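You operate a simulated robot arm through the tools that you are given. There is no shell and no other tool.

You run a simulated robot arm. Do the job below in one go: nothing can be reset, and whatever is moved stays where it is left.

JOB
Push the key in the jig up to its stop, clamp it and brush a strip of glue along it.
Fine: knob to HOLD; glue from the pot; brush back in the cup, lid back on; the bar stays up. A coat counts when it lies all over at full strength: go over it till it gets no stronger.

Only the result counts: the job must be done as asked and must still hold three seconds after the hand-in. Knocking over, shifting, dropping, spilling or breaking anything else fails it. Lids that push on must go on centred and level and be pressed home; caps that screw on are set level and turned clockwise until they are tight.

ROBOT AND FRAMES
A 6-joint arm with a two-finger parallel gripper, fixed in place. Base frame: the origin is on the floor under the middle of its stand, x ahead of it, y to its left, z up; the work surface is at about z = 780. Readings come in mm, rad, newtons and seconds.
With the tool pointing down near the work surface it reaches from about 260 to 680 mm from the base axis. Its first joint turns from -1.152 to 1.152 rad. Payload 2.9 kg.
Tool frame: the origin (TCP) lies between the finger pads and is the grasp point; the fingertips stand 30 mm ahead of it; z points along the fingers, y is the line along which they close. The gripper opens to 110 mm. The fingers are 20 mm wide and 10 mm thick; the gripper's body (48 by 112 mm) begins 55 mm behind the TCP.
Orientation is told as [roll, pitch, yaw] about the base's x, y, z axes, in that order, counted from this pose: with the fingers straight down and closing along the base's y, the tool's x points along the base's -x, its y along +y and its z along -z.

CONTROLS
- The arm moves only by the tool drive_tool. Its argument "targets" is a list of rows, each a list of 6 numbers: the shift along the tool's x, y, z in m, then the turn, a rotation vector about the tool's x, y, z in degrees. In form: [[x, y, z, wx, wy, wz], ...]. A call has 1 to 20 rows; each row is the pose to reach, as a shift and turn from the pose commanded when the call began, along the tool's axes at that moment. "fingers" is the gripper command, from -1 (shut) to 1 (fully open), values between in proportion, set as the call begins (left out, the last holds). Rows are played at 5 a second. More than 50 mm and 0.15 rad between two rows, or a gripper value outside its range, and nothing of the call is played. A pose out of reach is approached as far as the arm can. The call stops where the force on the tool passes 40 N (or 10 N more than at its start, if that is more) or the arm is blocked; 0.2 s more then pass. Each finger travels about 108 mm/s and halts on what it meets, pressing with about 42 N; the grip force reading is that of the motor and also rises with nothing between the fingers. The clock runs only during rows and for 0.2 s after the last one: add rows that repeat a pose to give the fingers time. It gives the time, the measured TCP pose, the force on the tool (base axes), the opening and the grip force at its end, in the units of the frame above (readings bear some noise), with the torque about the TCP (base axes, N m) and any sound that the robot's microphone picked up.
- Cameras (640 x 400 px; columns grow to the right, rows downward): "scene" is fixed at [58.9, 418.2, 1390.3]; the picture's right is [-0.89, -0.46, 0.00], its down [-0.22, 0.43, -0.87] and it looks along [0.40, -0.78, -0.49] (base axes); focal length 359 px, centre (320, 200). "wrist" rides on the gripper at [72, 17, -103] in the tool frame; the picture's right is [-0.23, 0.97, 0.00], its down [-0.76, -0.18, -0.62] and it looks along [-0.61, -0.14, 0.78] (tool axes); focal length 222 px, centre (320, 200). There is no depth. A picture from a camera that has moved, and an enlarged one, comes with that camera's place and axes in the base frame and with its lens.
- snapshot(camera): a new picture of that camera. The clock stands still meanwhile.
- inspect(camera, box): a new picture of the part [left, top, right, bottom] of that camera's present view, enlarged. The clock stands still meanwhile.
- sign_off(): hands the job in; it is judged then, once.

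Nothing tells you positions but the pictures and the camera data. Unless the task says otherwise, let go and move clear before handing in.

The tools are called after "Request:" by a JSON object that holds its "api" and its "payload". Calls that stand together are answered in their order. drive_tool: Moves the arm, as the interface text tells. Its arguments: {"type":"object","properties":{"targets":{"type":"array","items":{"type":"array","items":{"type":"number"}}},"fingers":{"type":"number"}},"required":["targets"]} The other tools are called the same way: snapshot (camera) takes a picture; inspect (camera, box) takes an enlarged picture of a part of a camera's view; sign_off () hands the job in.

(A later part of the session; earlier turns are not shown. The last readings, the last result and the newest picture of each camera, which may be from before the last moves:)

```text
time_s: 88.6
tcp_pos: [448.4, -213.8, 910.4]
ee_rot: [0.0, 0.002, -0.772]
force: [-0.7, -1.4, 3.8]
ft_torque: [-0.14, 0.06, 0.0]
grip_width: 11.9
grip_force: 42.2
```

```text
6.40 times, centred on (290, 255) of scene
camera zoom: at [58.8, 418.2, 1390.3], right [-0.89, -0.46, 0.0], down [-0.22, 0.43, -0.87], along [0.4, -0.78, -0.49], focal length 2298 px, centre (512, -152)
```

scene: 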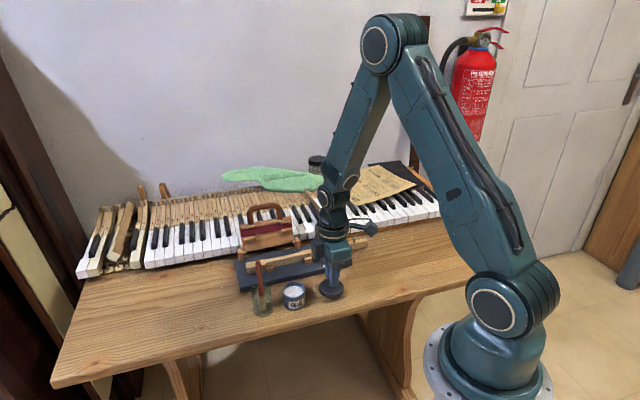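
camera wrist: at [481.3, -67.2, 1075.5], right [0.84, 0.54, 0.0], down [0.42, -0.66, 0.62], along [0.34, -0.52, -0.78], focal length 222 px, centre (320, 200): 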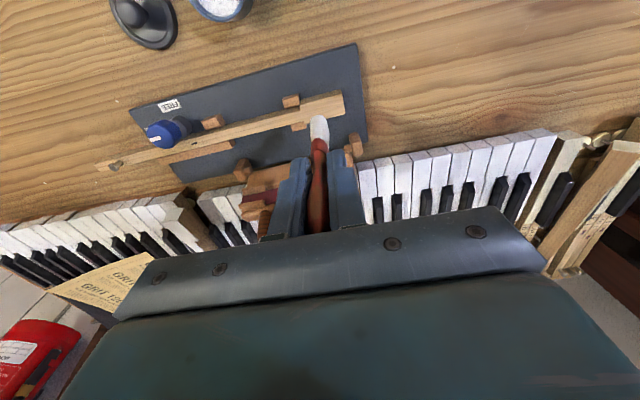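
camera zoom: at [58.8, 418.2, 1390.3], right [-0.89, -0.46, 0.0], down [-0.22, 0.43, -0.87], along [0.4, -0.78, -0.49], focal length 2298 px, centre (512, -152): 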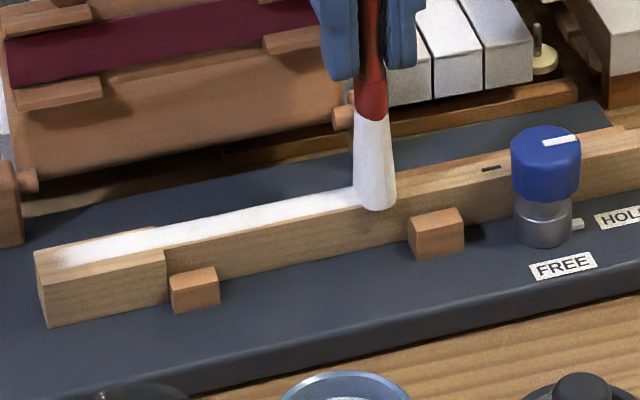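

Continuing: work the knob end, then sweep back with a slight sideways offset so both edges get full coverage.

Request:
{"api": "drive_tool", "payload": {"targets": [[0, -0.01, 0, 0, 0, 0], [0, -0.02, 0, 0, 0, 0], [0.002, -0.01, 0, 0, 0, 0], [0.003, 0, 0, 0, 0, 0], [0.003, 0.012, 0, 0, 0, 0], [0.003, 0.027, 0, 0, 0, 0], [0.003, 0.042, -0.0002, 0, 0, 0], [0.003, 0.057, -0.0002, 0, 0, 0], [0.003, 0.072, -0.0002, 0, 0, 0], [0.003, 0.087, 0, 0, 0, 0], [0.003, 0.102, 0, 0, 0, 0], [0.003, 0.112, 0, 0, 0, 0], [0.003, 0.122, 0, 0, 0, 0], [0.003, 0.13, 0, 0, 0, 0], [0, 0.12, 0, 0, 0, 0], [-0.003, 0.11, 0, 0, 0, 0], [-0.003, 0.12, 0, 0, 0, 0], [-0.003, 0.13, 0, 0, 0, 0], [-0.003, 0.12, 0, 0, 0, 0], [-0.003, 0.11, 0, 0, 0, 0]], "fingers": -1}}

Request:
{"api": "drive_tool", "payload": {"targets": [[0, -0.015, 0, 0, 0, 0], [0, -0.03, -0.0003, 0, 0, 0], [0, -0.045, -0.0005, 0, 0, 0], [0, -0.06, -0.0005, 0, 0, 0], [0, -0.075, -0.0005, 0, 0, 0], [0, -0.09, -0.0003, 0, 0, 0], [0, -0.105, 0, 0, 0, 0], [0, -0.115, 0, 0, 0, 0], [0, -0.125, 0, 0, 0, 0], [0, -0.13, 0, 0, 0, 0], [0.003, -0.12, 0, 0, 0, 0], [0.003, -0.11, 0, 0, 0, 0], [0.003, -0.12, 0, 0, 0, 0], [0.003, -0.13, 0, 0, 0, 0], [0.003, -0.13, -0.01, 0, 0, 0], [0.003, -0.13, -0.03, 0, 0, 0], [0.003, -0.13, -0.05, 0, 0, 0], [0.003, -0.13, -0.05, 0, 0, 0]], "fingers": -1}}

Request:
{"api": "inspect", "payload": {"camera": "scene", "box": [240, 225, 340, 285]}}

Request:
{"api": "inspect", "payload": {"camera": "wrist", "box": [260, 20, 460, 160]}}

```text
time_s: 92.8
tcp_pos: [528.5, -135.5, 909.2]
ee_rot: [0.0, 0.0, -0.772]
force: [0.2, 0.2, -0.4]
ft_torque: [0.04, -0.01, -0.02]
grip_width: 11.7
grip_force: 42.3
```

```text
time_s: 96.6
tcp_pos: [436.7, -227.4, 958.8]
ee_rot: [0.001, 0.0, -0.771]
force: [0.4, 0.6, -0.2]
ft_torque: [-0.01, 0.01, -0.01]
grip_width: 11.4
grip_force: 42.7
```

```text
6.40 times, centred on (290, 255) of scene
camera zoom: at [58.9, 418.2, 1390.3], right [-0.89, -0.46, 0.0], down [-0.22, 0.43, -0.87], along [0.4, -0.78, -0.49], focal length 2298 px, centre (512, -152)
```

zoom: 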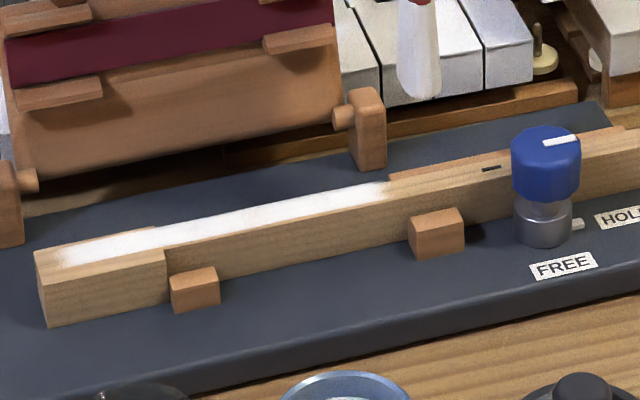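

```text
2.86 times, centred on (360, 90) of wrist
camera zoom: at [395.5, -163.9, 1063.7], right [0.84, 0.54, 0.0], down [0.42, -0.66, 0.62], along [0.34, -0.52, -0.78], focal length 635 px, centre (206, 514)
```

zoom: 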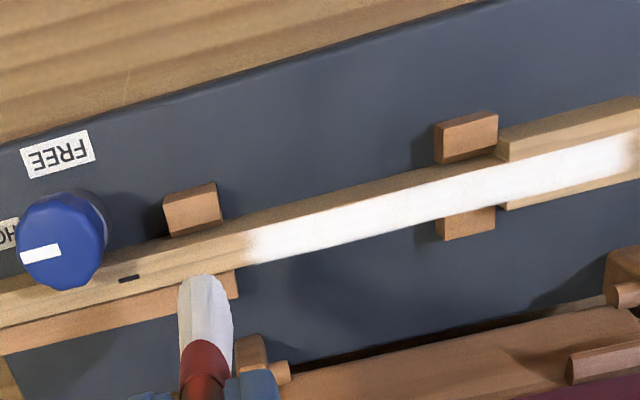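

Request:
{"api": "inspect", "payload": {"camera": "wrist", "box": [330, 70, 410, 120]}}

Request:
{"api": "inspect", "payload": {"camera": "scene", "box": [242, 250, 272, 275]}}

Request:
{"api": "inspect", "payload": {"camera": "scene", "box": [270, 240, 310, 270]}}

Request:
{"api": "inspect", "payload": {"camera": "wrist", "box": [400, 55, 480, 105]}}

```text
8.00 times, centred on (370, 95) of wrist
camera zoom: at [395.5, -163.9, 1063.7], right [0.84, 0.54, 0.0], down [0.42, -0.66, 0.62], along [0.34, -0.52, -0.78], focal length 1777 px, centre (-80, 1040)
```

zoom: 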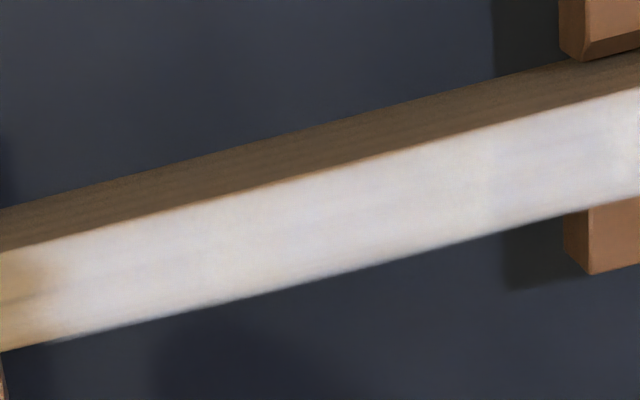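

```text
16.00 times, centred on (257, 262) of scene
camera zoom: at [58.9, 418.2, 1390.3], right [-0.89, -0.46, 0.0], down [-0.22, 0.43, -0.87], along [0.4, -0.78, -0.49], focal length 5745 px, centre (1328, -800)
```

zoom: 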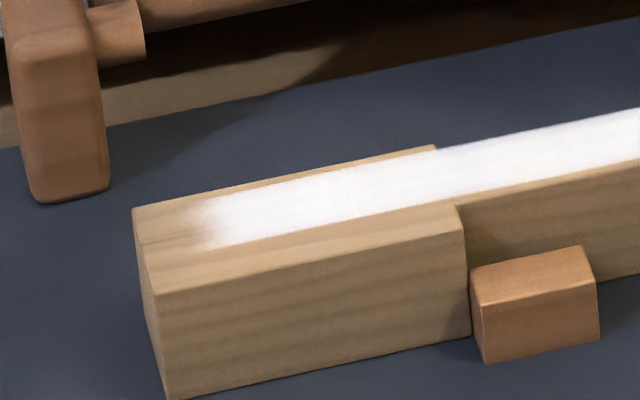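

```text
13.33 times, centred on (290, 255) of scene
camera zoom: at [58.9, 418.2, 1390.3], right [-0.89, -0.46, 0.0], down [-0.22, 0.43, -0.87], along [0.4, -0.78, -0.49], focal length 4787 px, centre (720, -533)
```

zoom: 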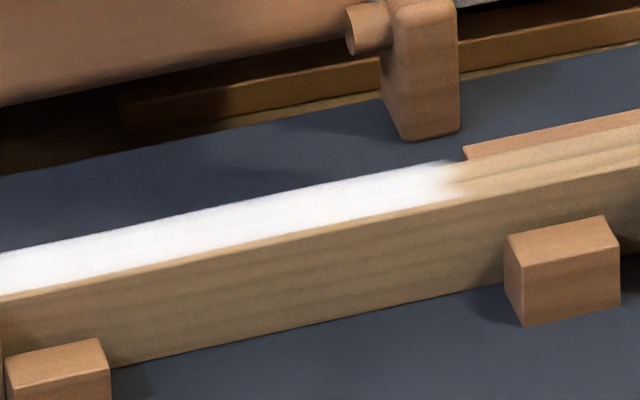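

```text
8.00 times, centred on (440, 80) of wrist
camera zoom: at [395.5, -163.9, 1063.7], right [0.84, 0.54, 0.0], down [0.42, -0.66, 0.62], along [0.34, -0.52, -0.78], focal length 1777 px, centre (-640, 1160)
```

zoom: 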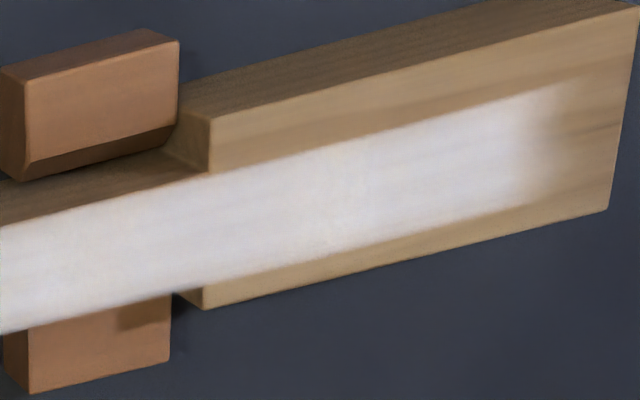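

The close-ups look unchanged from before the second load, so the coat appears saturated. One more firm pass for certainty, then I'll compare again.

Request:
{"api": "drive_tool", "payload": {"targets": [[0, 0, 0.03, 0, 0, 0], [0, 0, 0.0485, 0, 0, 0], [0, 0.004, 0.0502, 0, 0, 0], [0, 0.014, 0.0502, 0, 0, 0], [0, 0.024, 0.0502, 0, 0, 0], [0, 0.034, 0.0502, 0, 0, 0], [0, 0.044, 0.0502, 0, 0, 0], [0, 0.054, 0.0502, 0, 0, 0], [0, 0.064, 0.0502, 0, 0, 0], [0, 0.074, 0.0502, 0, 0, 0]], "fingers": -1}}

Request:
{"api": "drive_tool", "payload": {"targets": [[0, 0.01, 0, 0, 0, 0], [0, 0.02, 0, 0, 0, 0], [0, 0.03, 0, 0, 0, 0], [0, 0.04, 0, 0, 0, 0], [0, 0.05, 0, 0, 0, 0], [0, 0.06, 0, 0, 0, 0], [0, 0.07, 0, 0, 0, 0], [0, 0.076, 0, 0, 0, 0]], "fingers": -1}}

Request:
{"api": "drive_tool", "payload": {"targets": [[0, -0.01, 0, 0, 0, 0], [0, -0.02, 0, 0, 0, 0], [0, -0.03, 0, 0, 0, 0], [0, -0.04, 0, 0, 0, 0], [0, -0.05, 0, 0, 0, 0], [0, -0.06, 0, 0, 0, 0], [0, -0.07, 0, 0, 0, 0], [0, -0.08, 0, 0, 0, 0], [0, -0.09, 0, 0, 0, 0], [0, -0.1, 0, 0, 0, 0], [0, -0.11, 0, 0, 0, 0], [0, -0.12, 0, 0, 0, 0], [0, -0.13, 0, 0, 0, 0], [0, -0.14, 0, 0, 0, 0], [0, -0.15, 0, 0, 0, 0]], "fingers": -1}}

```text
time_s: 98.8
tcp_pos: [486.6, -173.0, 909.5]
ee_rot: [0.001, 0.0, -0.772]
force: [-2.7, -2.1, 7.3]
ft_torque: [-0.19, 0.15, 0.0]
grip_width: 11.5
grip_force: 42.3
```

```text
time_s: 100.6
tcp_pos: [538.0, -119.6, 910.4]
ee_rot: [0.0, 0.002, -0.769]
force: [-2.6, -0.8, 7.0]
ft_torque: [-0.18, 0.17, 0.01]
grip_width: 11.6
grip_force: 41.6
```

```text
time_s: 103.8
tcp_pos: [433.8, -228.3, 910.6]
ee_rot: [0.001, -0.002, -0.771]
force: [0.2, -0.1, 0.0]
ft_torque: [-0.01, -0.04, -0.01]
grip_width: 11.3
grip_force: 42.2
```

Contact was lost at the knob end on that pass. I'll lower slightly there and rework that end.

Request:
{"api": "drive_tool", "payload": {"targets": [[0, 0.005, 0.0005, 0, 0, 0], [0, 0.01, 0.001, 0, 0, 0], [0, 0.02, 0.001, 0, 0, 0], [0, 0.03, 0.001, 0, 0, 0]], "fingers": -1}}

Request:
{"api": "drive_tool", "payload": {"targets": [[0, -0.01, 0, 0, 0, 0], [0, -0.02, 0, 0, 0, 0], [0, -0.03, 0, 0, 0, 0], [0, -0.02, 0, 0, 0, 0], [0, -0.01, 0, 0, 0, 0], [0, 0, 0, 0, 0, 0], [0, -0.01, 0, 0, 0, 0], [0, -0.02, 0, 0, 0, 0], [0, -0.028, 0, 0, 0, 0]], "fingers": -1}}

Request:
{"api": "drive_tool", "payload": {"targets": [[0, 0, -0.01, 0, 0, 0], [0, 0, -0.03, 0, 0, 0], [0, 0, -0.05, 0, 0, 0], [0, 0, -0.05, 0, 0, 0]], "fingers": -1}}

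Request:
{"api": "inspect", "payload": {"camera": "wrist", "box": [260, 20, 460, 160]}}

Request:
{"api": "inspect", "payload": {"camera": "scene", "box": [270, 240, 310, 270]}}

Request:
{"api": "inspect", "payload": {"camera": "scene", "box": [242, 250, 272, 275]}}

```text
time_s: 104.8
tcp_pos: [456.5, -205.1, 909.1]
ee_rot: [0.0, -0.002, -0.773]
force: [-3.2, -4.0, 17.9]
ft_torque: [-0.5, 0.3, 0.01]
grip_width: 11.7
grip_force: 42.0
```

```text
time_s: 106.8
tcp_pos: [435.7, -224.2, 908.7]
ee_rot: [0.001, 0.001, -0.77]
force: [2.3, 1.5, 7.9]
ft_torque: [0.19, -0.28, 0.0]
grip_width: 11.9
grip_force: 41.7
```

```text
time_s: 107.8
tcp_pos: [435.9, -225.6, 959.5]
ee_rot: [0.0, 0.0, -0.77]
force: [0.6, 0.3, 0.1]
ft_torque: [-0.03, -0.03, -0.04]
grip_width: 11.5
grip_force: 42.1
```

```text
2.86 times, centred on (360, 90) of wrist
camera zoom: at [396.0, -162.1, 1064.2], right [0.84, 0.54, 0.0], down [0.42, -0.66, 0.62], along [0.34, -0.52, -0.78], focal length 635 px, centre (206, 514)
```

zoom: 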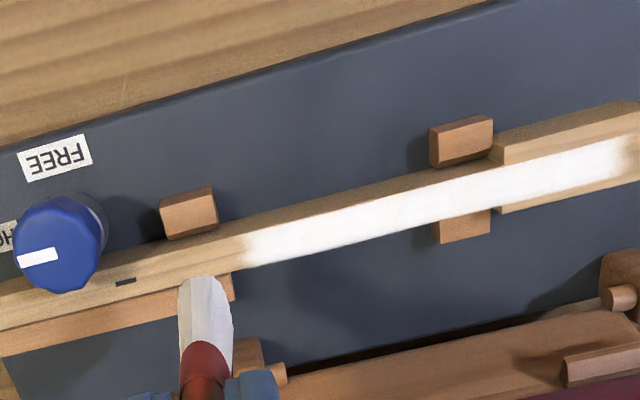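

```text
13.33 times, centred on (290, 255) of scene
camera zoom: at [58.9, 418.2, 1390.3], right [-0.89, -0.46, 0.0], down [-0.22, 0.43, -0.87], along [0.4, -0.78, -0.49], focal length 4787 px, centre (720, -533)
```

zoom: 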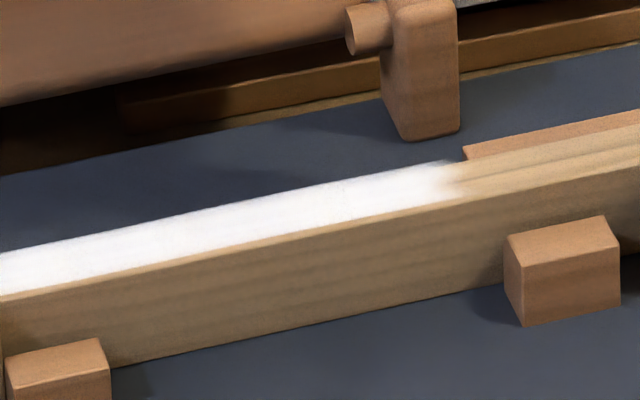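

```text
16.00 times, centred on (257, 262) of scene
camera zoom: at [58.9, 418.2, 1390.3], right [-0.89, -0.46, 0.0], down [-0.22, 0.43, -0.87], along [0.4, -0.78, -0.49], focal length 5745 px, centre (1328, -800)
```

zoom: 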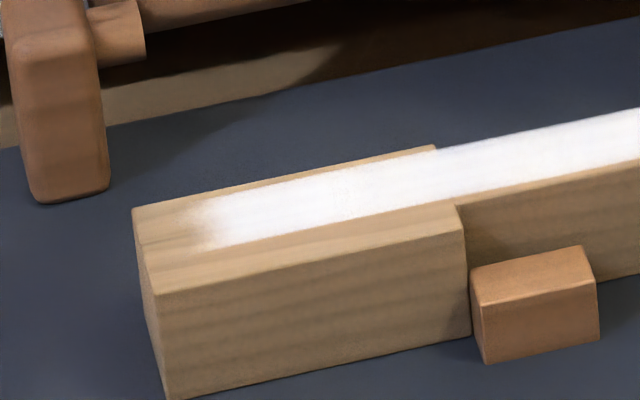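

The coat is uniform and no longer changing. Now I'll return the brush to the cup: raise, move over the cup and check alignment.

Request:
{"api": "drive_tool", "payload": {"targets": [[0, 0, -0.02, 0, 0, 0], [0.02, 0.0226, -0.02, 0, 0, 0], [0.045, 0.051, -0.02, 0, 0, 0], [0.07, 0.079, -0.02, 0, 0, 0], [0.095, 0.107, -0.02, 0, 0, 0], [0.1205, 0.136, -0.02, 0, 0, 0], [0.1205, 0.136, -0.02, 0, 0, 0]], "fingers": -1}}

Request:
{"api": "inspect", "payload": {"camera": "wrist", "box": [240, 40, 400, 160]}}

Request:
{"api": "inspect", "payload": {"camera": "scene", "box": [225, 210, 305, 320]}}

```text
time_s: 109.4
tcp_pos: [441.9, -45.3, 979.9]
ee_rot: [0.002, -0.001, -0.772]
force: [0.0, -0.1, -0.1]
ft_torque: [0.0, 0.01, -0.01]
grip_width: 11.3
grip_force: 42.0
```

```text
3.33 times, centred on (320, 100) of wrist
camera zoom: at [402.1, 19.4, 1083.9], right [0.84, 0.54, 0.0], down [0.42, -0.66, 0.62], along [0.34, -0.52, -0.78], focal length 740 px, centre (320, 533)
```

zoom: 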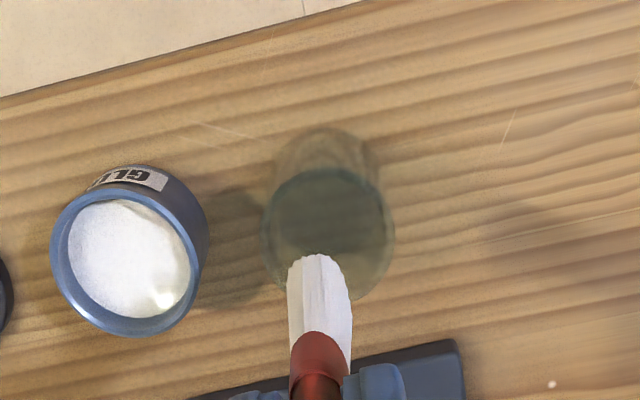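

```text
3.64 times, centred on (265, 265) of scene
camera zoom: at [58.9, 418.2, 1390.3], right [-0.89, -0.46, 0.0], down [-0.22, 0.43, -0.87], along [0.4, -0.78, -0.49], focal length 1306 px, centre (520, -36)
```

zoom: 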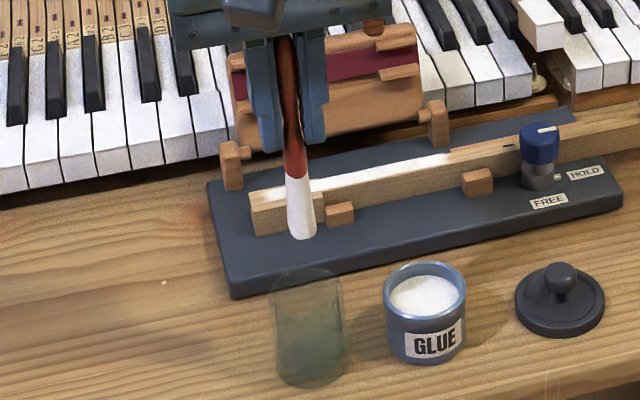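

The brush is aligned over the cup (within ~2.5 mm). Lowering it in.

Request:
{"api": "drive_tool", "payload": {"targets": [[0, 0.001, 0.025, 0, 0, 0], [0, 0.001, 0.045, 0, 0, 0], [0, 0.001, 0.065, 0, 0, 0], [0, 0.001, 0.08, 0, 0, 0], [0, 0.001, 0.09, 0, 0, 0], [0, 0.001, 0.0945, 0, 0, 0], [0, 0.001, 0.0945, 0, 0, 0]], "fingers": -1}}

Request:
{"api": "inspect", "payload": {"camera": "scene", "box": [225, 230, 305, 320]}}

Request:
{"api": "inspect", "payload": {"camera": "wrist", "box": [240, 90, 400, 210]}}

```text
time_s: 111.0
tcp_pos: [445.0, -42.5, 884.6]
ee_rot: [-0.001, 0.0, -0.772]
force: [-0.4, -0.3, -0.4]
ft_torque: [-0.03, 0.0, -0.03]
grip_width: 11.8
grip_force: 41.7
```

```text
4.44 times, centred on (265, 275) of scene
camera zoom: at [58.9, 418.2, 1390.3], right [-0.89, -0.46, 0.0], down [-0.22, 0.43, -0.87], along [0.4, -0.78, -0.49], focal length 1596 px, centre (564, -133)
```

zoom: 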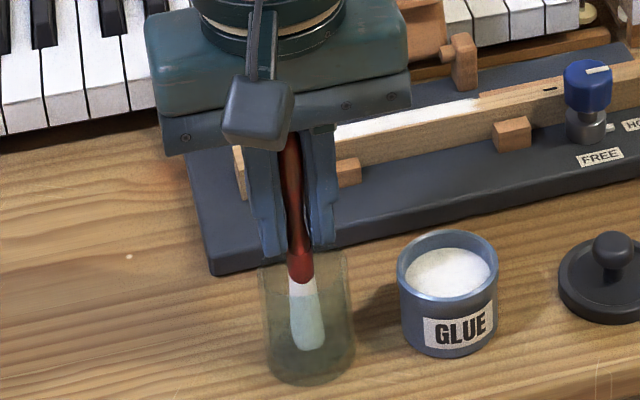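

```text
3.33 times, centred on (320, 150) of wrist
camera zoom: at [404.6, 20.8, 989.2], right [0.84, 0.54, 0.0], down [0.42, -0.66, 0.62], along [0.34, -0.52, -0.78], focal length 740 px, centre (320, 367)
```

zoom: 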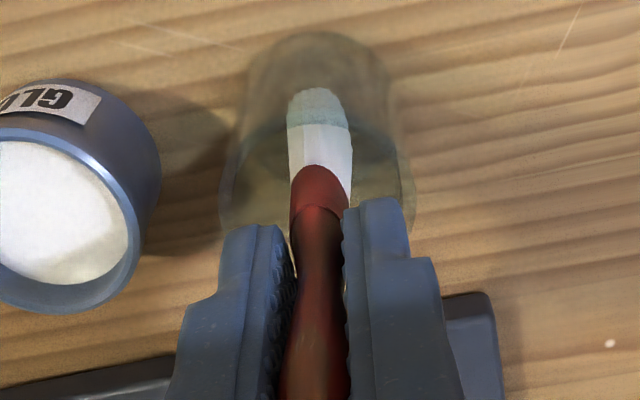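

Request:
{"api": "drive_tool", "payload": {"targets": [[0, 0, 0.001, 0, 0, 0], [0, 0, 0.002, 0, 0, 0], [0, 0, 0.003, 0, 0, 0], [0, 0, 0.003, 0, 0, 0]], "fingers": -1}}

```text
time_s: 112.0
tcp_pos: [445.3, -44.0, 881.3]
ee_rot: [0.0, 0.001, -0.772]
force: [0.2, -0.6, -0.2]
ft_torque: [-0.01, 0.0, 0.0]
grip_width: 11.9
grip_force: 41.8
```

Request:
{"api": "drive_tool", "payload": {"targets": [[0, 0, 0.0007, 0, 0, 0], [0, 0, 0.0015, 0, 0, 0], [0, 0, 0.0015, 0, 0, 0]], "fingers": -1}}

Request:
{"api": "inspect", "payload": {"camera": "scene", "box": [240, 260, 290, 320]}}

```text
time_s: 112.8
tcp_pos: [444.8, -43.4, 879.8]
ee_rot: [0.0, 0.0, -0.773]
force: [0.1, -0.2, -0.5]
ft_torque: [0.03, 0.0, 0.02]
grip_width: 11.7
grip_force: 41.5
```

```text
6.67 times, centred on (265, 290) of scene
camera zoom: at [58.9, 418.2, 1390.3], right [-0.89, -0.46, 0.0], down [-0.22, 0.43, -0.87], along [0.4, -0.78, -0.49], focal length 2394 px, centre (687, -400)
```

zoom: 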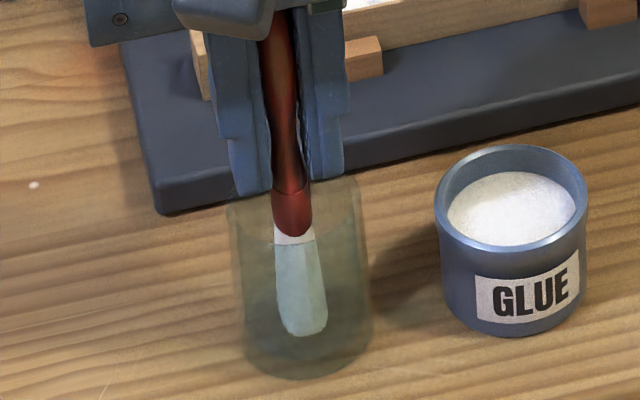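

The brush has evidently slid up a few mm in the grip, so the tip is still above the cup's floor. Lowering on in small steps.

Request:
{"api": "drive_tool", "payload": {"targets": [[0, 0, 0.001, 0, 0, 0], [0, 0, 0.002, 0, 0, 0], [0, 0, 0.003, 0, 0, 0], [0, 0, 0.003, 0, 0, 0]], "fingers": -1}}

```text
time_s: 113.8
tcp_pos: [445.7, -43.1, 877.0]
ee_rot: [-0.001, 0.001, -0.771]
force: [1.4, 1.2, 2.2]
ft_torque: [0.06, -0.05, 0.02]
grip_width: 11.5
grip_force: 41.8
```

Request:
{"api": "drive_tool", "payload": {"targets": [[0, 0, 0.0005, 0, 0, 0], [0, 0, 0.0005, 0, 0, 0]], "fingers": -1}}

Request:
{"api": "inspect", "payload": {"camera": "scene", "box": [240, 260, 290, 320]}}

Request:
{"api": "inspect", "payload": {"camera": "wrist", "box": [240, 90, 400, 210]}}

```text
time_s: 114.4
tcp_pos: [446.1, -43.1, 877.4]
ee_rot: [-0.001, 0.001, -0.772]
force: [0.5, 0.9, 8.2]
ft_torque: [0.03, -0.07, 0.01]
grip_width: 11.8
grip_force: 42.4
```

```text
6.67 times, centred on (265, 290) of scene
camera zoom: at [58.8, 418.3, 1390.3], right [-0.89, -0.46, 0.0], down [-0.22, 0.43, -0.87], along [0.4, -0.78, -0.49], focal length 2394 px, centre (687, -400)
```

zoom: 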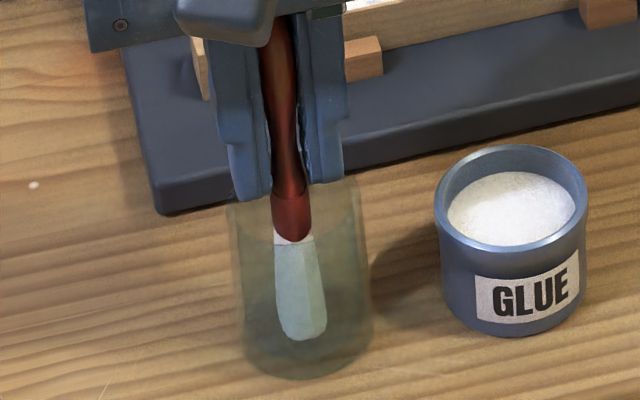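

```text
3.33 times, centred on (320, 150) of wrist
camera zoom: at [405.0, 20.5, 981.9], right [0.84, 0.54, 0.0], down [0.42, -0.66, 0.62], along [0.34, -0.52, -0.78], focal length 740 px, centre (320, 367)
```

zoom: 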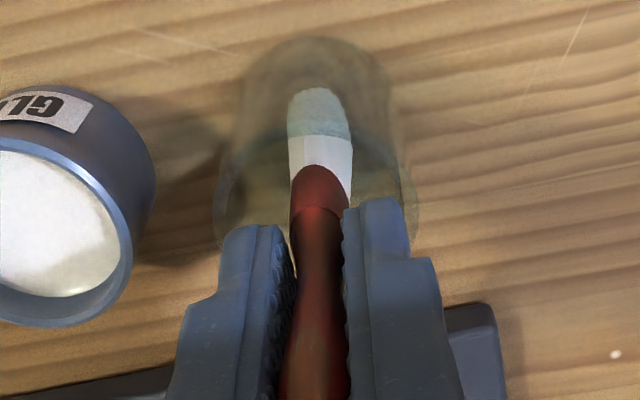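

The brush stands on the cup floor (8 N). Easing off slightly, then releasing and rising.

Request:
{"api": "drive_tool", "payload": {"targets": [[0, 0, -0.0005, 0, 0, 0], [0, 0, -0.0005, 0, 0, 0]], "fingers": -1}}

Request:
{"api": "drive_tool", "payload": {"targets": [[0, 0, 0, 0, 0, 0], [0, 0, 0, 0, 0, 0], [0, 0, 0, 0, 0, 0]], "fingers": -0.1}}

Request:
{"api": "inspect", "payload": {"camera": "scene", "box": [225, 230, 305, 320]}}

Request:
{"api": "inspect", "payload": {"camera": "wrist", "box": [240, 90, 400, 210]}}

```text
time_s: 115.0
tcp_pos: [445.9, -43.2, 876.9]
ee_rot: [-0.001, -0.004, -0.772]
force: [0.9, -1.0, 9.5]
ft_torque: [-0.14, -0.16, 0.01]
grip_width: 11.7
grip_force: 41.9
```

```text
time_s: 115.8
tcp_pos: [444.2, -42.1, 877.4]
ee_rot: [0.0, -0.001, -0.77]
force: [0.1, -0.7, -0.1]
ft_torque: [-0.02, 0.01, 0.0]
grip_width: 49.5
grip_force: 0.1
```

```text
4.44 times, centred on (265, 275) of scene
camera zoom: at [58.9, 418.2, 1390.3], right [-0.89, -0.46, 0.0], down [-0.22, 0.43, -0.87], along [0.4, -0.78, -0.49], focal length 1596 px, centre (564, -133)
```

zoom: 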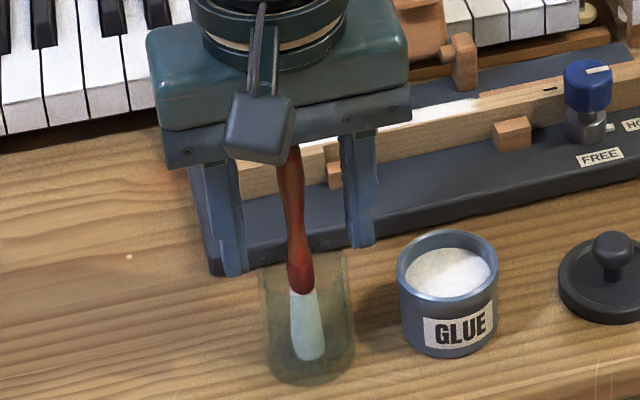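

```text
3.33 times, centred on (320, 150) of wrist
camera zoom: at [404.6, 20.9, 981.6], right [0.84, 0.54, 0.0], down [0.42, -0.66, 0.62], along [0.34, -0.52, -0.78], focal length 740 px, centre (320, 367)
```

zoom: 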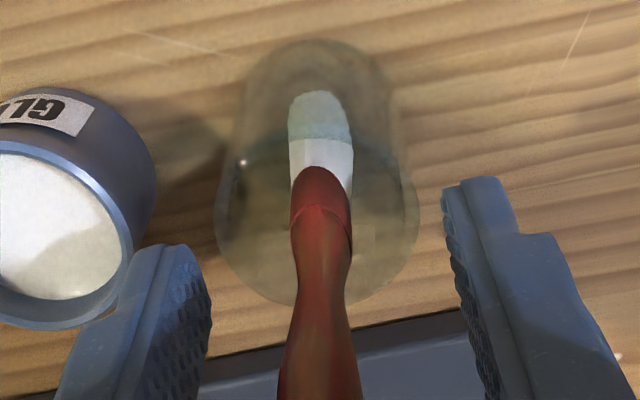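

The brush stands upright in the cup on its own. Rising clear of it.

Request:
{"api": "drive_tool", "payload": {"targets": [[0, 0, -0.02, 0, 0, 0], [0, 0, -0.05, 0, 0, 0], [0, 0, -0.08, 0, 0, 0], [0, 0, -0.11, 0, 0, 0], [0, 0, -0.11, 0, 0, 0]], "fingers": -0.1}}

Request:
{"api": "snapshot", "payload": {"camera": "wrist"}}

Request:
{"api": "inspect", "payload": {"camera": "scene", "box": [225, 210, 345, 320]}}

```text
time_s: 117.0
tcp_pos: [445.4, -43.7, 987.5]
ee_rot: [0.0, 0.002, -0.771]
force: [-0.4, 0.8, -0.1]
ft_torque: [-0.03, 0.0, -0.02]
grip_width: 49.7
grip_force: 0.0
```

```text
taken
camera wrist: at [406.4, 20.1, 1092.1], right [0.84, 0.54, 0.0], down [0.42, -0.66, 0.62], along [0.34, -0.52, -0.78], focal length 222 px, centre (320, 200)
```

wrist: 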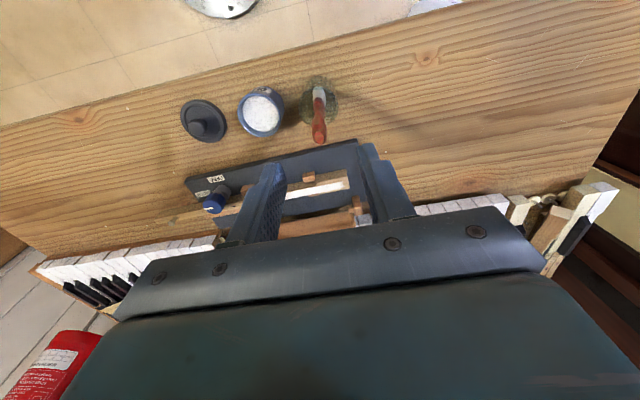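

```text
3.64 times, centred on (285, 265) of scene
camera zoom: at [58.9, 418.2, 1390.3], right [-0.89, -0.46, 0.0], down [-0.22, 0.43, -0.87], along [0.4, -0.78, -0.49], focal length 1306 px, centre (447, -36)
```

zoom: 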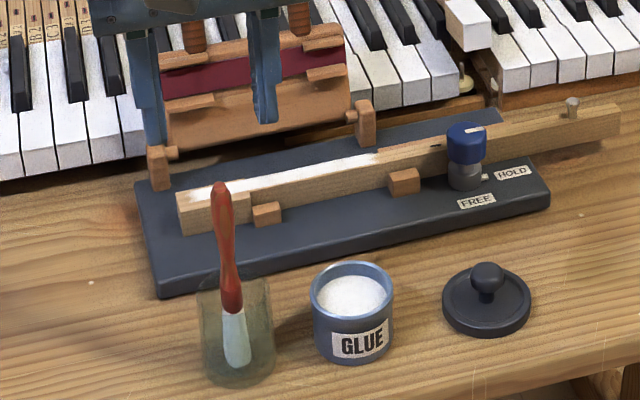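

The brush is safely in the cup. Now I'll turn back 90° and move over the lid.

Request:
{"api": "drive_tool", "payload": {"targets": [[0, -0.012, 0, 0, 0, -7.5], [0, -0.026, 0, 0, 0, -15], [0, -0.04, 0, 0, 0, -22.5], [0.001, -0.054, 0, 0, 0, -30], [0.001, -0.068, 0, 0, 0, -37.5], [0.001, -0.082, 0, 0, 0, -45], [0.002, -0.096, 0, 0, 0, -52.5], [0.002, -0.11, 0, 0, 0, -60], [0.002, -0.124, 0, 0, 0, -67.5], [0.003, -0.138, 0, 0, 0, -75], [0.003, -0.152, 0, 0, 0, -82.5], [0.003, -0.1635, 0, 0, 0, -90], [0.003, -0.1635, 0, 0, 0, -90]], "fingers": 0.0}}

Request:
{"api": "inspect", "payload": {"camera": "wrist", "box": [240, 40, 400, 160]}}

```text
time_s: 119.8
tcp_pos: [326.4, -157.8, 986.9]
ee_rot: [0.0, 0.001, 0.8]
force: [0.4, -1.0, -0.8]
ft_torque: [-0.01, 0.03, 0.0]
grip_width: 55.1
grip_force: 0.1
```

```text
3.33 times, centred on (320, 100) of wrist
camera zoom: at [265.9, -196.7, 1091.5], right [-0.54, 0.84, 0.0], down [0.66, 0.42, 0.62], along [0.52, 0.34, -0.78], focal length 740 px, centre (320, 533)
```

zoom: 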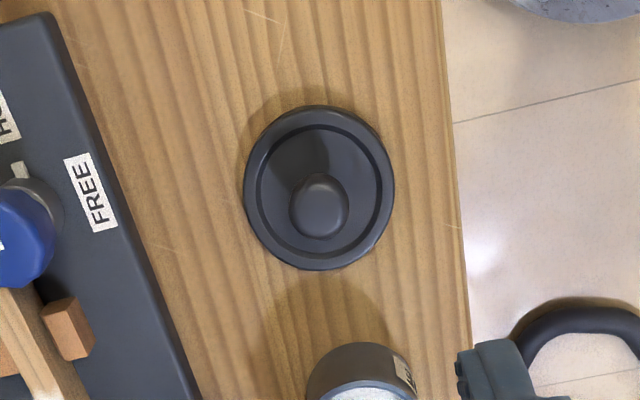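

The lid is where I left it. Descending to the same release pose.

Request:
{"api": "drive_tool", "payload": {"targets": [[0, 0, 0.04, 0, 0, 0], [0, 0, 0.08, 0, 0, 0], [0, 0, 0.115, 0, 0, 0], [0, 0, 0.14, 0, 0, 0], [0, 0, 0.1535, 0, 0, 0], [0, 0, 0.1535, 0, 0, 0]], "fingers": 0.0}}

Request:
{"api": "inspect", "payload": {"camera": "wrist", "box": [240, 80, 400, 200]}}

Request:
{"api": "inspect", "payload": {"camera": "scene", "box": [300, 250, 370, 320]}}

```text
time_s: 121.2
tcp_pos: [328.1, -158.7, 834.4]
ee_rot: [0.001, 0.0, 0.799]
force: [-0.4, -0.7, 0.0]
ft_torque: [0.01, -0.04, -0.02]
grip_width: 55.1
grip_force: 0.1
```

```text
3.33 times, centred on (320, 140) of wrist
camera zoom: at [266.3, -197.1, 938.6], right [-0.54, 0.84, 0.0], down [0.66, 0.42, 0.62], along [0.52, 0.34, -0.78], focal length 740 px, centre (320, 400)
```

zoom: 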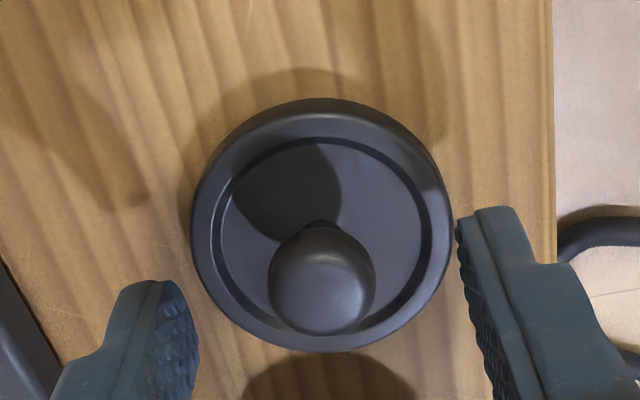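

```text
5.71 times, centred on (335, 285) of scene
camera zoom: at [58.9, 418.2, 1390.3], right [-0.89, -0.46, 0.0], down [-0.22, 0.43, -0.87], along [0.4, -0.78, -0.49], focal length 2052 px, centre (234, -286)
```

zoom: 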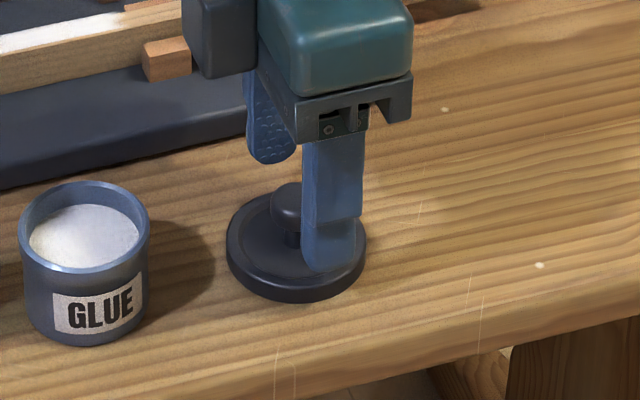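

Request:
{"api": "drive_tool", "payload": {"targets": [[0, 0, 0, 0, 0, 0], [0, 0, 0, 0, 0, 0], [0, 0, 0, 0, 0, 0], [0, 0, 0, 0, 0, 0]], "fingers": -1}}

Request:
{"api": "inspect", "payload": {"camera": "wrist", "box": [240, 80, 400, 200]}}

Request:
{"api": "inspect", "payload": {"camera": "scene", "box": [300, 250, 370, 320]}}

```text
time_s: 122.2
tcp_pos: [329.4, -157.0, 834.4]
ee_rot: [-0.003, 0.001, 0.799]
force: [0.7, -0.7, -0.2]
ft_torque: [0.01, -0.02, -0.01]
grip_width: 18.7
grip_force: 42.2
```

```text
3.33 times, centred on (320, 140) of wrist
camera zoom: at [266.3, -197.1, 938.8], right [-0.54, 0.84, 0.0], down [0.66, 0.42, 0.62], along [0.52, 0.34, -0.78], focal length 740 px, centre (320, 400)
```

zoom: 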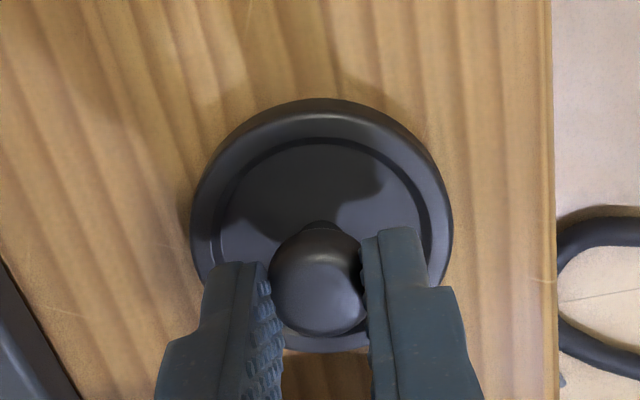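

```text
5.71 times, centred on (335, 285) of scene
camera zoom: at [58.9, 418.2, 1390.3], right [-0.89, -0.46, 0.0], down [-0.22, 0.43, -0.87], along [0.4, -0.78, -0.49], focal length 2052 px, centre (234, -286)
```

zoom: 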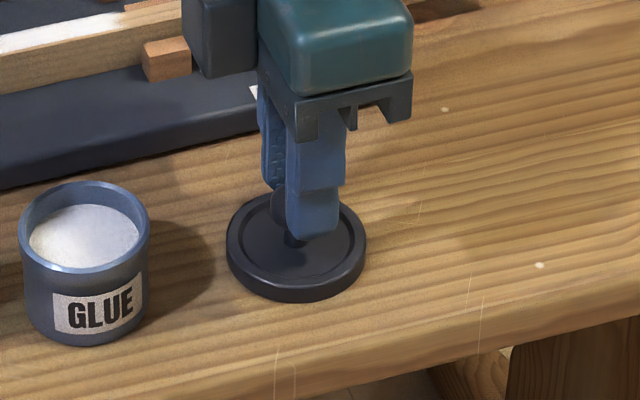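

The fingertips hold the ball only around its middle; for pressing the lid home I want a deeper grip. I'll open, lower 4.5 mm and close again.

Request:
{"api": "drive_tool", "payload": {"targets": [[0, 0, 0, 0, 0, 0], [0, 0, 0, 0, 0, 0], [0, 0, 0.002, 0, 0, 0], [0, 0, 0.0045, 0, 0, 0], [0, 0, 0.0045, 0, 0, 0]], "fingers": -0.3}}

Request:
{"api": "drive_tool", "payload": {"targets": [[0, 0, 0, 0, 0, 0], [0, 0, 0, 0, 0, 0], [0, 0, 0, 0, 0, 0], [0, 0, 0, 0, 0, 0]], "fingers": -1}}

Request:
{"api": "inspect", "payload": {"camera": "wrist", "box": [240, 80, 400, 200]}}

Request:
{"api": "inspect", "payload": {"camera": "scene", "box": [300, 250, 370, 320]}}

```text
time_s: 123.4
tcp_pos: [328.2, -158.0, 829.7]
ee_rot: [0.001, -0.001, 0.8]
force: [-0.5, 0.8, -0.4]
ft_torque: [0.02, 0.02, 0.0]
grip_width: 38.5
grip_force: 0.1
```

```text
time_s: 124.4
tcp_pos: [328.1, -159.2, 829.3]
ee_rot: [-0.001, 0.002, 0.801]
force: [0.3, -0.1, 0.2]
ft_torque: [-0.03, 0.03, 0.0]
grip_width: 17.8
grip_force: 42.0
```

```text
3.33 times, centred on (320, 140) of wrist
camera zoom: at [266.2, -197.5, 933.7], right [-0.54, 0.84, 0.0], down [0.66, 0.42, 0.62], along [0.52, 0.34, -0.78], focal length 740 px, centre (320, 400)
```

zoom: 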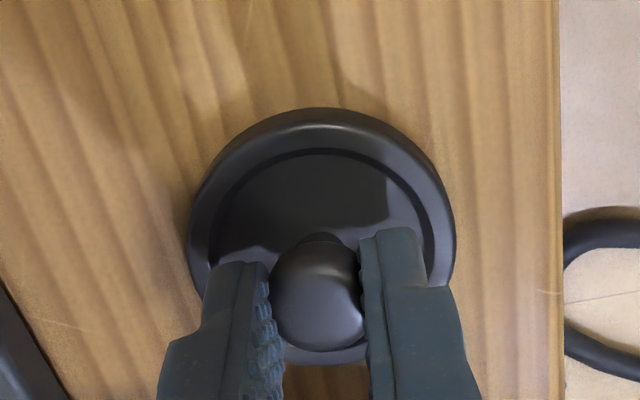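

```text
5.71 times, centred on (335, 285) of scene
camera zoom: at [58.9, 418.2, 1390.3], right [-0.89, -0.46, 0.0], down [-0.22, 0.43, -0.87], along [0.4, -0.78, -0.49], focal length 2052 px, centre (234, -286)
```

zoom: 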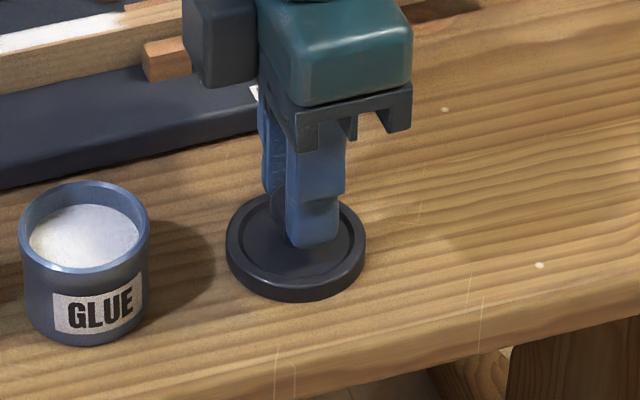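

Grip is firm at 17.8 mm. Lifting the lid and carrying it back above the pot.

Request:
{"api": "drive_tool", "payload": {"targets": [[0, 0, -0.01, 0, 0, 0], [0, 0, -0.03, 0, 0, 0], [0, 0, -0.05, 0, 0, 0], [0, 0, -0.0687, 0, 0, 0], [-0.03, 0, -0.0687, 0, 0, 0], [-0.06, 0, -0.0687, 0, 0, 0], [-0.09, -0.0005, -0.0687, 0, 0, 0], [-0.09, -0.0005, -0.0687, 0, 0, 0]], "fingers": -1}}

Request:
{"api": "inspect", "payload": {"camera": "wrist", "box": [240, 60, 400, 180]}}

Request:
{"api": "inspect", "payload": {"camera": "scene", "box": [260, 240, 330, 310]}}

```text
time_s: 126.2
tcp_pos: [390.9, -94.3, 896.6]
ee_rot: [-0.001, 0.0, 0.8]
force: [-0.1, -0.4, -0.6]
ft_torque: [0.0, -0.02, 0.0]
grip_width: 18.0
grip_force: 41.6
```

```text
3.33 times, centred on (320, 120) of wrist
camera zoom: at [329.4, -132.7, 1001.5], right [-0.54, 0.84, 0.0], down [0.66, 0.42, 0.62], along [0.52, 0.34, -0.78], focal length 740 px, centre (320, 467)
```

zoom: 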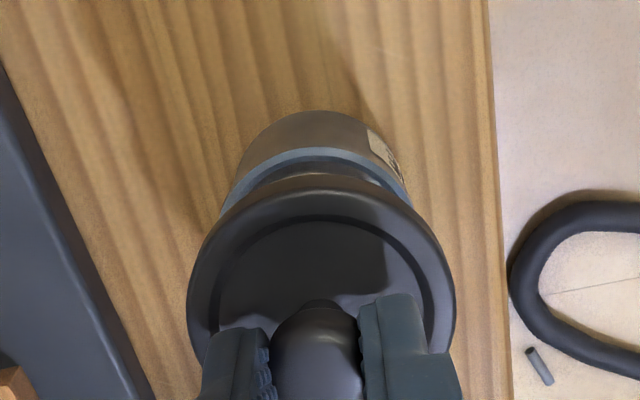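

```text
5.71 times, centred on (295, 275) of scene
camera zoom: at [58.9, 418.2, 1390.3], right [-0.89, -0.46, 0.0], down [-0.22, 0.43, -0.87], along [0.4, -0.78, -0.49], focal length 2052 px, centre (463, -229)
```

zoom: 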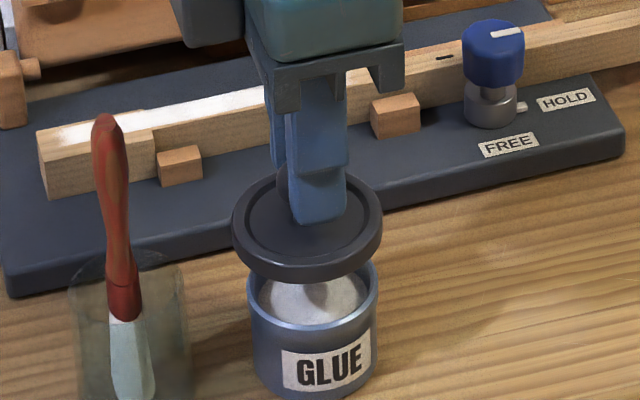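

I need to verify the lid hangs level and centred before lowering.

Request:
{"api": "inspect", "payload": {"camera": "scene", "box": [275, 255, 315, 295]}}

Request:
{"api": "snapshot", "payload": {"camera": "wrist"}}

```text
10.00 times, centred on (295, 275) of scene
camera zoom: at [58.9, 418.2, 1390.3], right [-0.89, -0.46, 0.0], down [-0.22, 0.43, -0.87], along [0.4, -0.78, -0.49], focal length 3590 px, centre (570, -550)
```

zoom: 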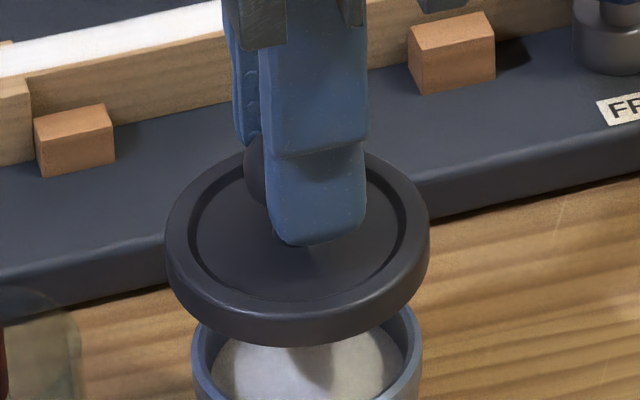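

```text
taken
camera wrist: at [329.4, -132.7, 1001.5], right [-0.54, 0.84, 0.0], down [0.66, 0.42, 0.62], along [0.52, 0.34, -0.78], focal length 222 px, centre (320, 200)
```

wrist: 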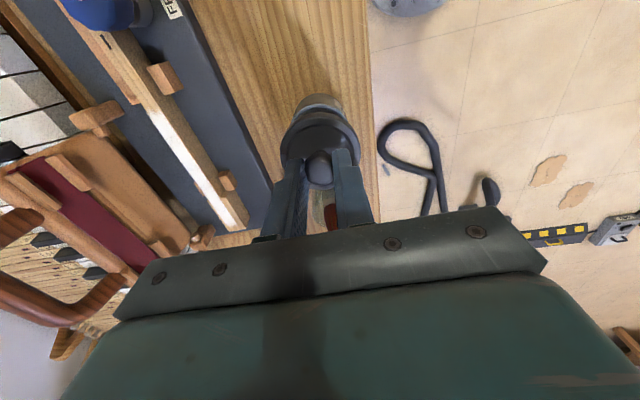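

The lid appears level. I'll zoom to measure its centring over the pot.

Request:
{"api": "inspect", "payload": {"camera": "wrist", "box": [270, 85, 370, 150]}}

Request:
{"api": "inspect", "payload": {"camera": "scene", "box": [270, 265, 320, 315]}}

```text
6.15 times, centred on (320, 118) of wrist
camera zoom: at [329.4, -132.7, 1001.5], right [-0.54, 0.84, 0.0], down [0.66, 0.42, 0.62], along [0.52, 0.34, -0.78], focal length 1367 px, centre (320, 708)
```

zoom: 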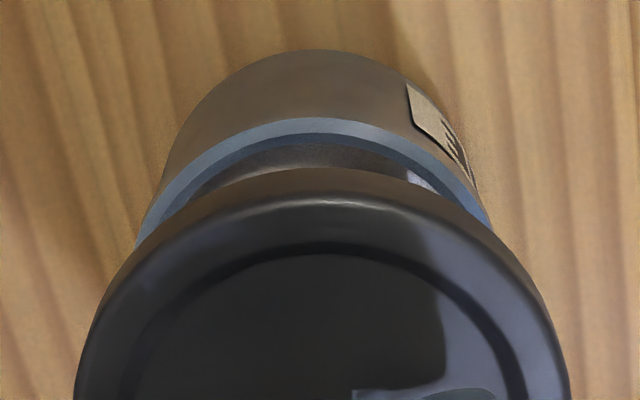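

```text
8.00 times, centred on (295, 290) of scene
camera zoom: at [58.9, 418.2, 1390.3], right [-0.89, -0.46, 0.0], down [-0.22, 0.43, -0.87], along [0.4, -0.78, -0.49], focal length 2872 px, centre (520, -520)
```

zoom: 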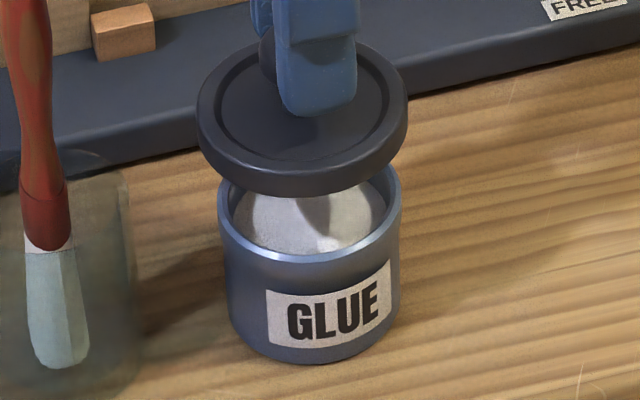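

The lid looks roughly 1 mm off-centre. I'll apply a small correction, lower to just above the rim and re-measure where parallax is smallest.

Request:
{"api": "drive_tool", "payload": {"targets": [[0.0008, -0.0006, 0.006, 0, 0, 0], [0.0008, -0.0006, 0.012, 0, 0, 0], [0.0008, -0.0006, 0.017, 0, 0, 0], [0.0008, -0.0006, 0.017, 0, 0, 0]], "fingers": -1}}

Request:
{"api": "inspect", "payload": {"camera": "wrist", "box": [270, 85, 370, 150]}}

Request:
{"api": "inspect", "payload": {"camera": "scene", "box": [270, 265, 320, 315]}}

```text
time_s: 127.2
tcp_pos: [390.2, -96.4, 881.1]
ee_rot: [0.0, 0.0, 0.8]
force: [1.1, -0.5, -0.3]
ft_torque: [0.0, 0.01, -0.01]
grip_width: 17.8
grip_force: 42.3
```

```text
6.15 times, centred on (320, 118) of wrist
camera zoom: at [329.4, -134.6, 984.9], right [-0.54, 0.84, 0.0], down [0.66, 0.42, 0.62], along [0.52, 0.34, -0.78], focal length 1367 px, centre (320, 708)
```

zoom: 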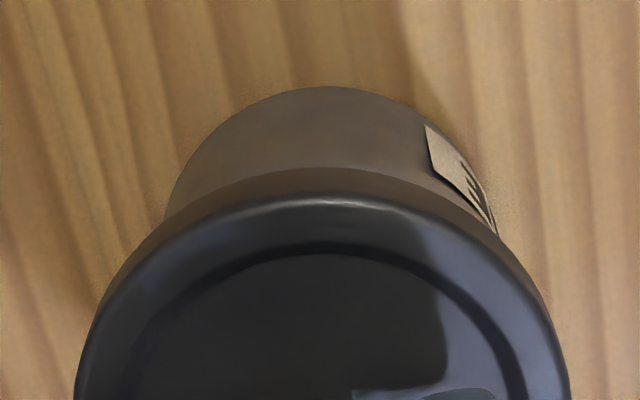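

```text
8.00 times, centred on (295, 290) of scene
camera zoom: at [58.9, 418.2, 1390.3], right [-0.89, -0.46, 0.0], down [-0.22, 0.43, -0.87], along [0.4, -0.78, -0.49], focal length 2872 px, centre (520, -520)
```

zoom: 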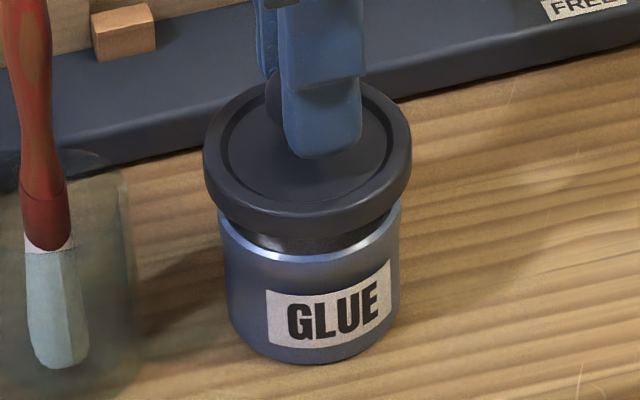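

Now it's within about half a millimetre. Lowering slowly onto the neck.

Request:
{"api": "drive_tool", "payload": {"targets": [[0.0001, 0.0003, 0.002, 0, 0, 0], [0.0001, 0.0003, 0.004, 0, 0, 0], [0.0001, 0.0003, 0.006, 0, 0, 0], [0.0001, 0.0003, 0.008, 0, 0, 0], [0.0001, 0.0003, 0.008, 0, 0, 0]], "fingers": -1}}

Request:
{"api": "inspect", "payload": {"camera": "scene", "box": [270, 265, 320, 315]}}

Request:
{"api": "inspect", "payload": {"camera": "wrist", "box": [270, 85, 370, 150]}}

```text
time_s: 128.4
tcp_pos: [391.5, -94.6, 873.0]
ee_rot: [0.0, -0.001, 0.8]
force: [0.7, 0.5, -0.1]
ft_torque: [-0.01, -0.01, -0.01]
grip_width: 17.8
grip_force: 42.3
```

```text
8.00 times, centred on (295, 290) of scene
camera zoom: at [58.9, 418.2, 1390.3], right [-0.89, -0.46, 0.0], down [-0.22, 0.43, -0.87], along [0.4, -0.78, -0.49], focal length 2872 px, centre (520, -520)
```

zoom: 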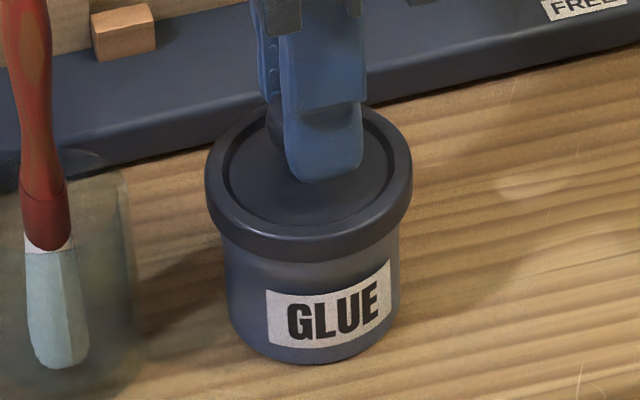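

```text
6.15 times, centred on (320, 118) of wrist
camera zoom: at [329.0, -133.9, 977.1], right [-0.54, 0.84, 0.0], down [0.66, 0.42, 0.62], along [0.52, 0.34, -0.78], focal length 1367 px, centre (320, 708)
```

zoom: 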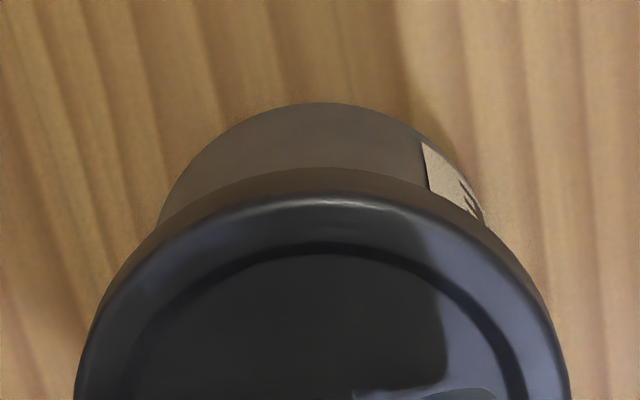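

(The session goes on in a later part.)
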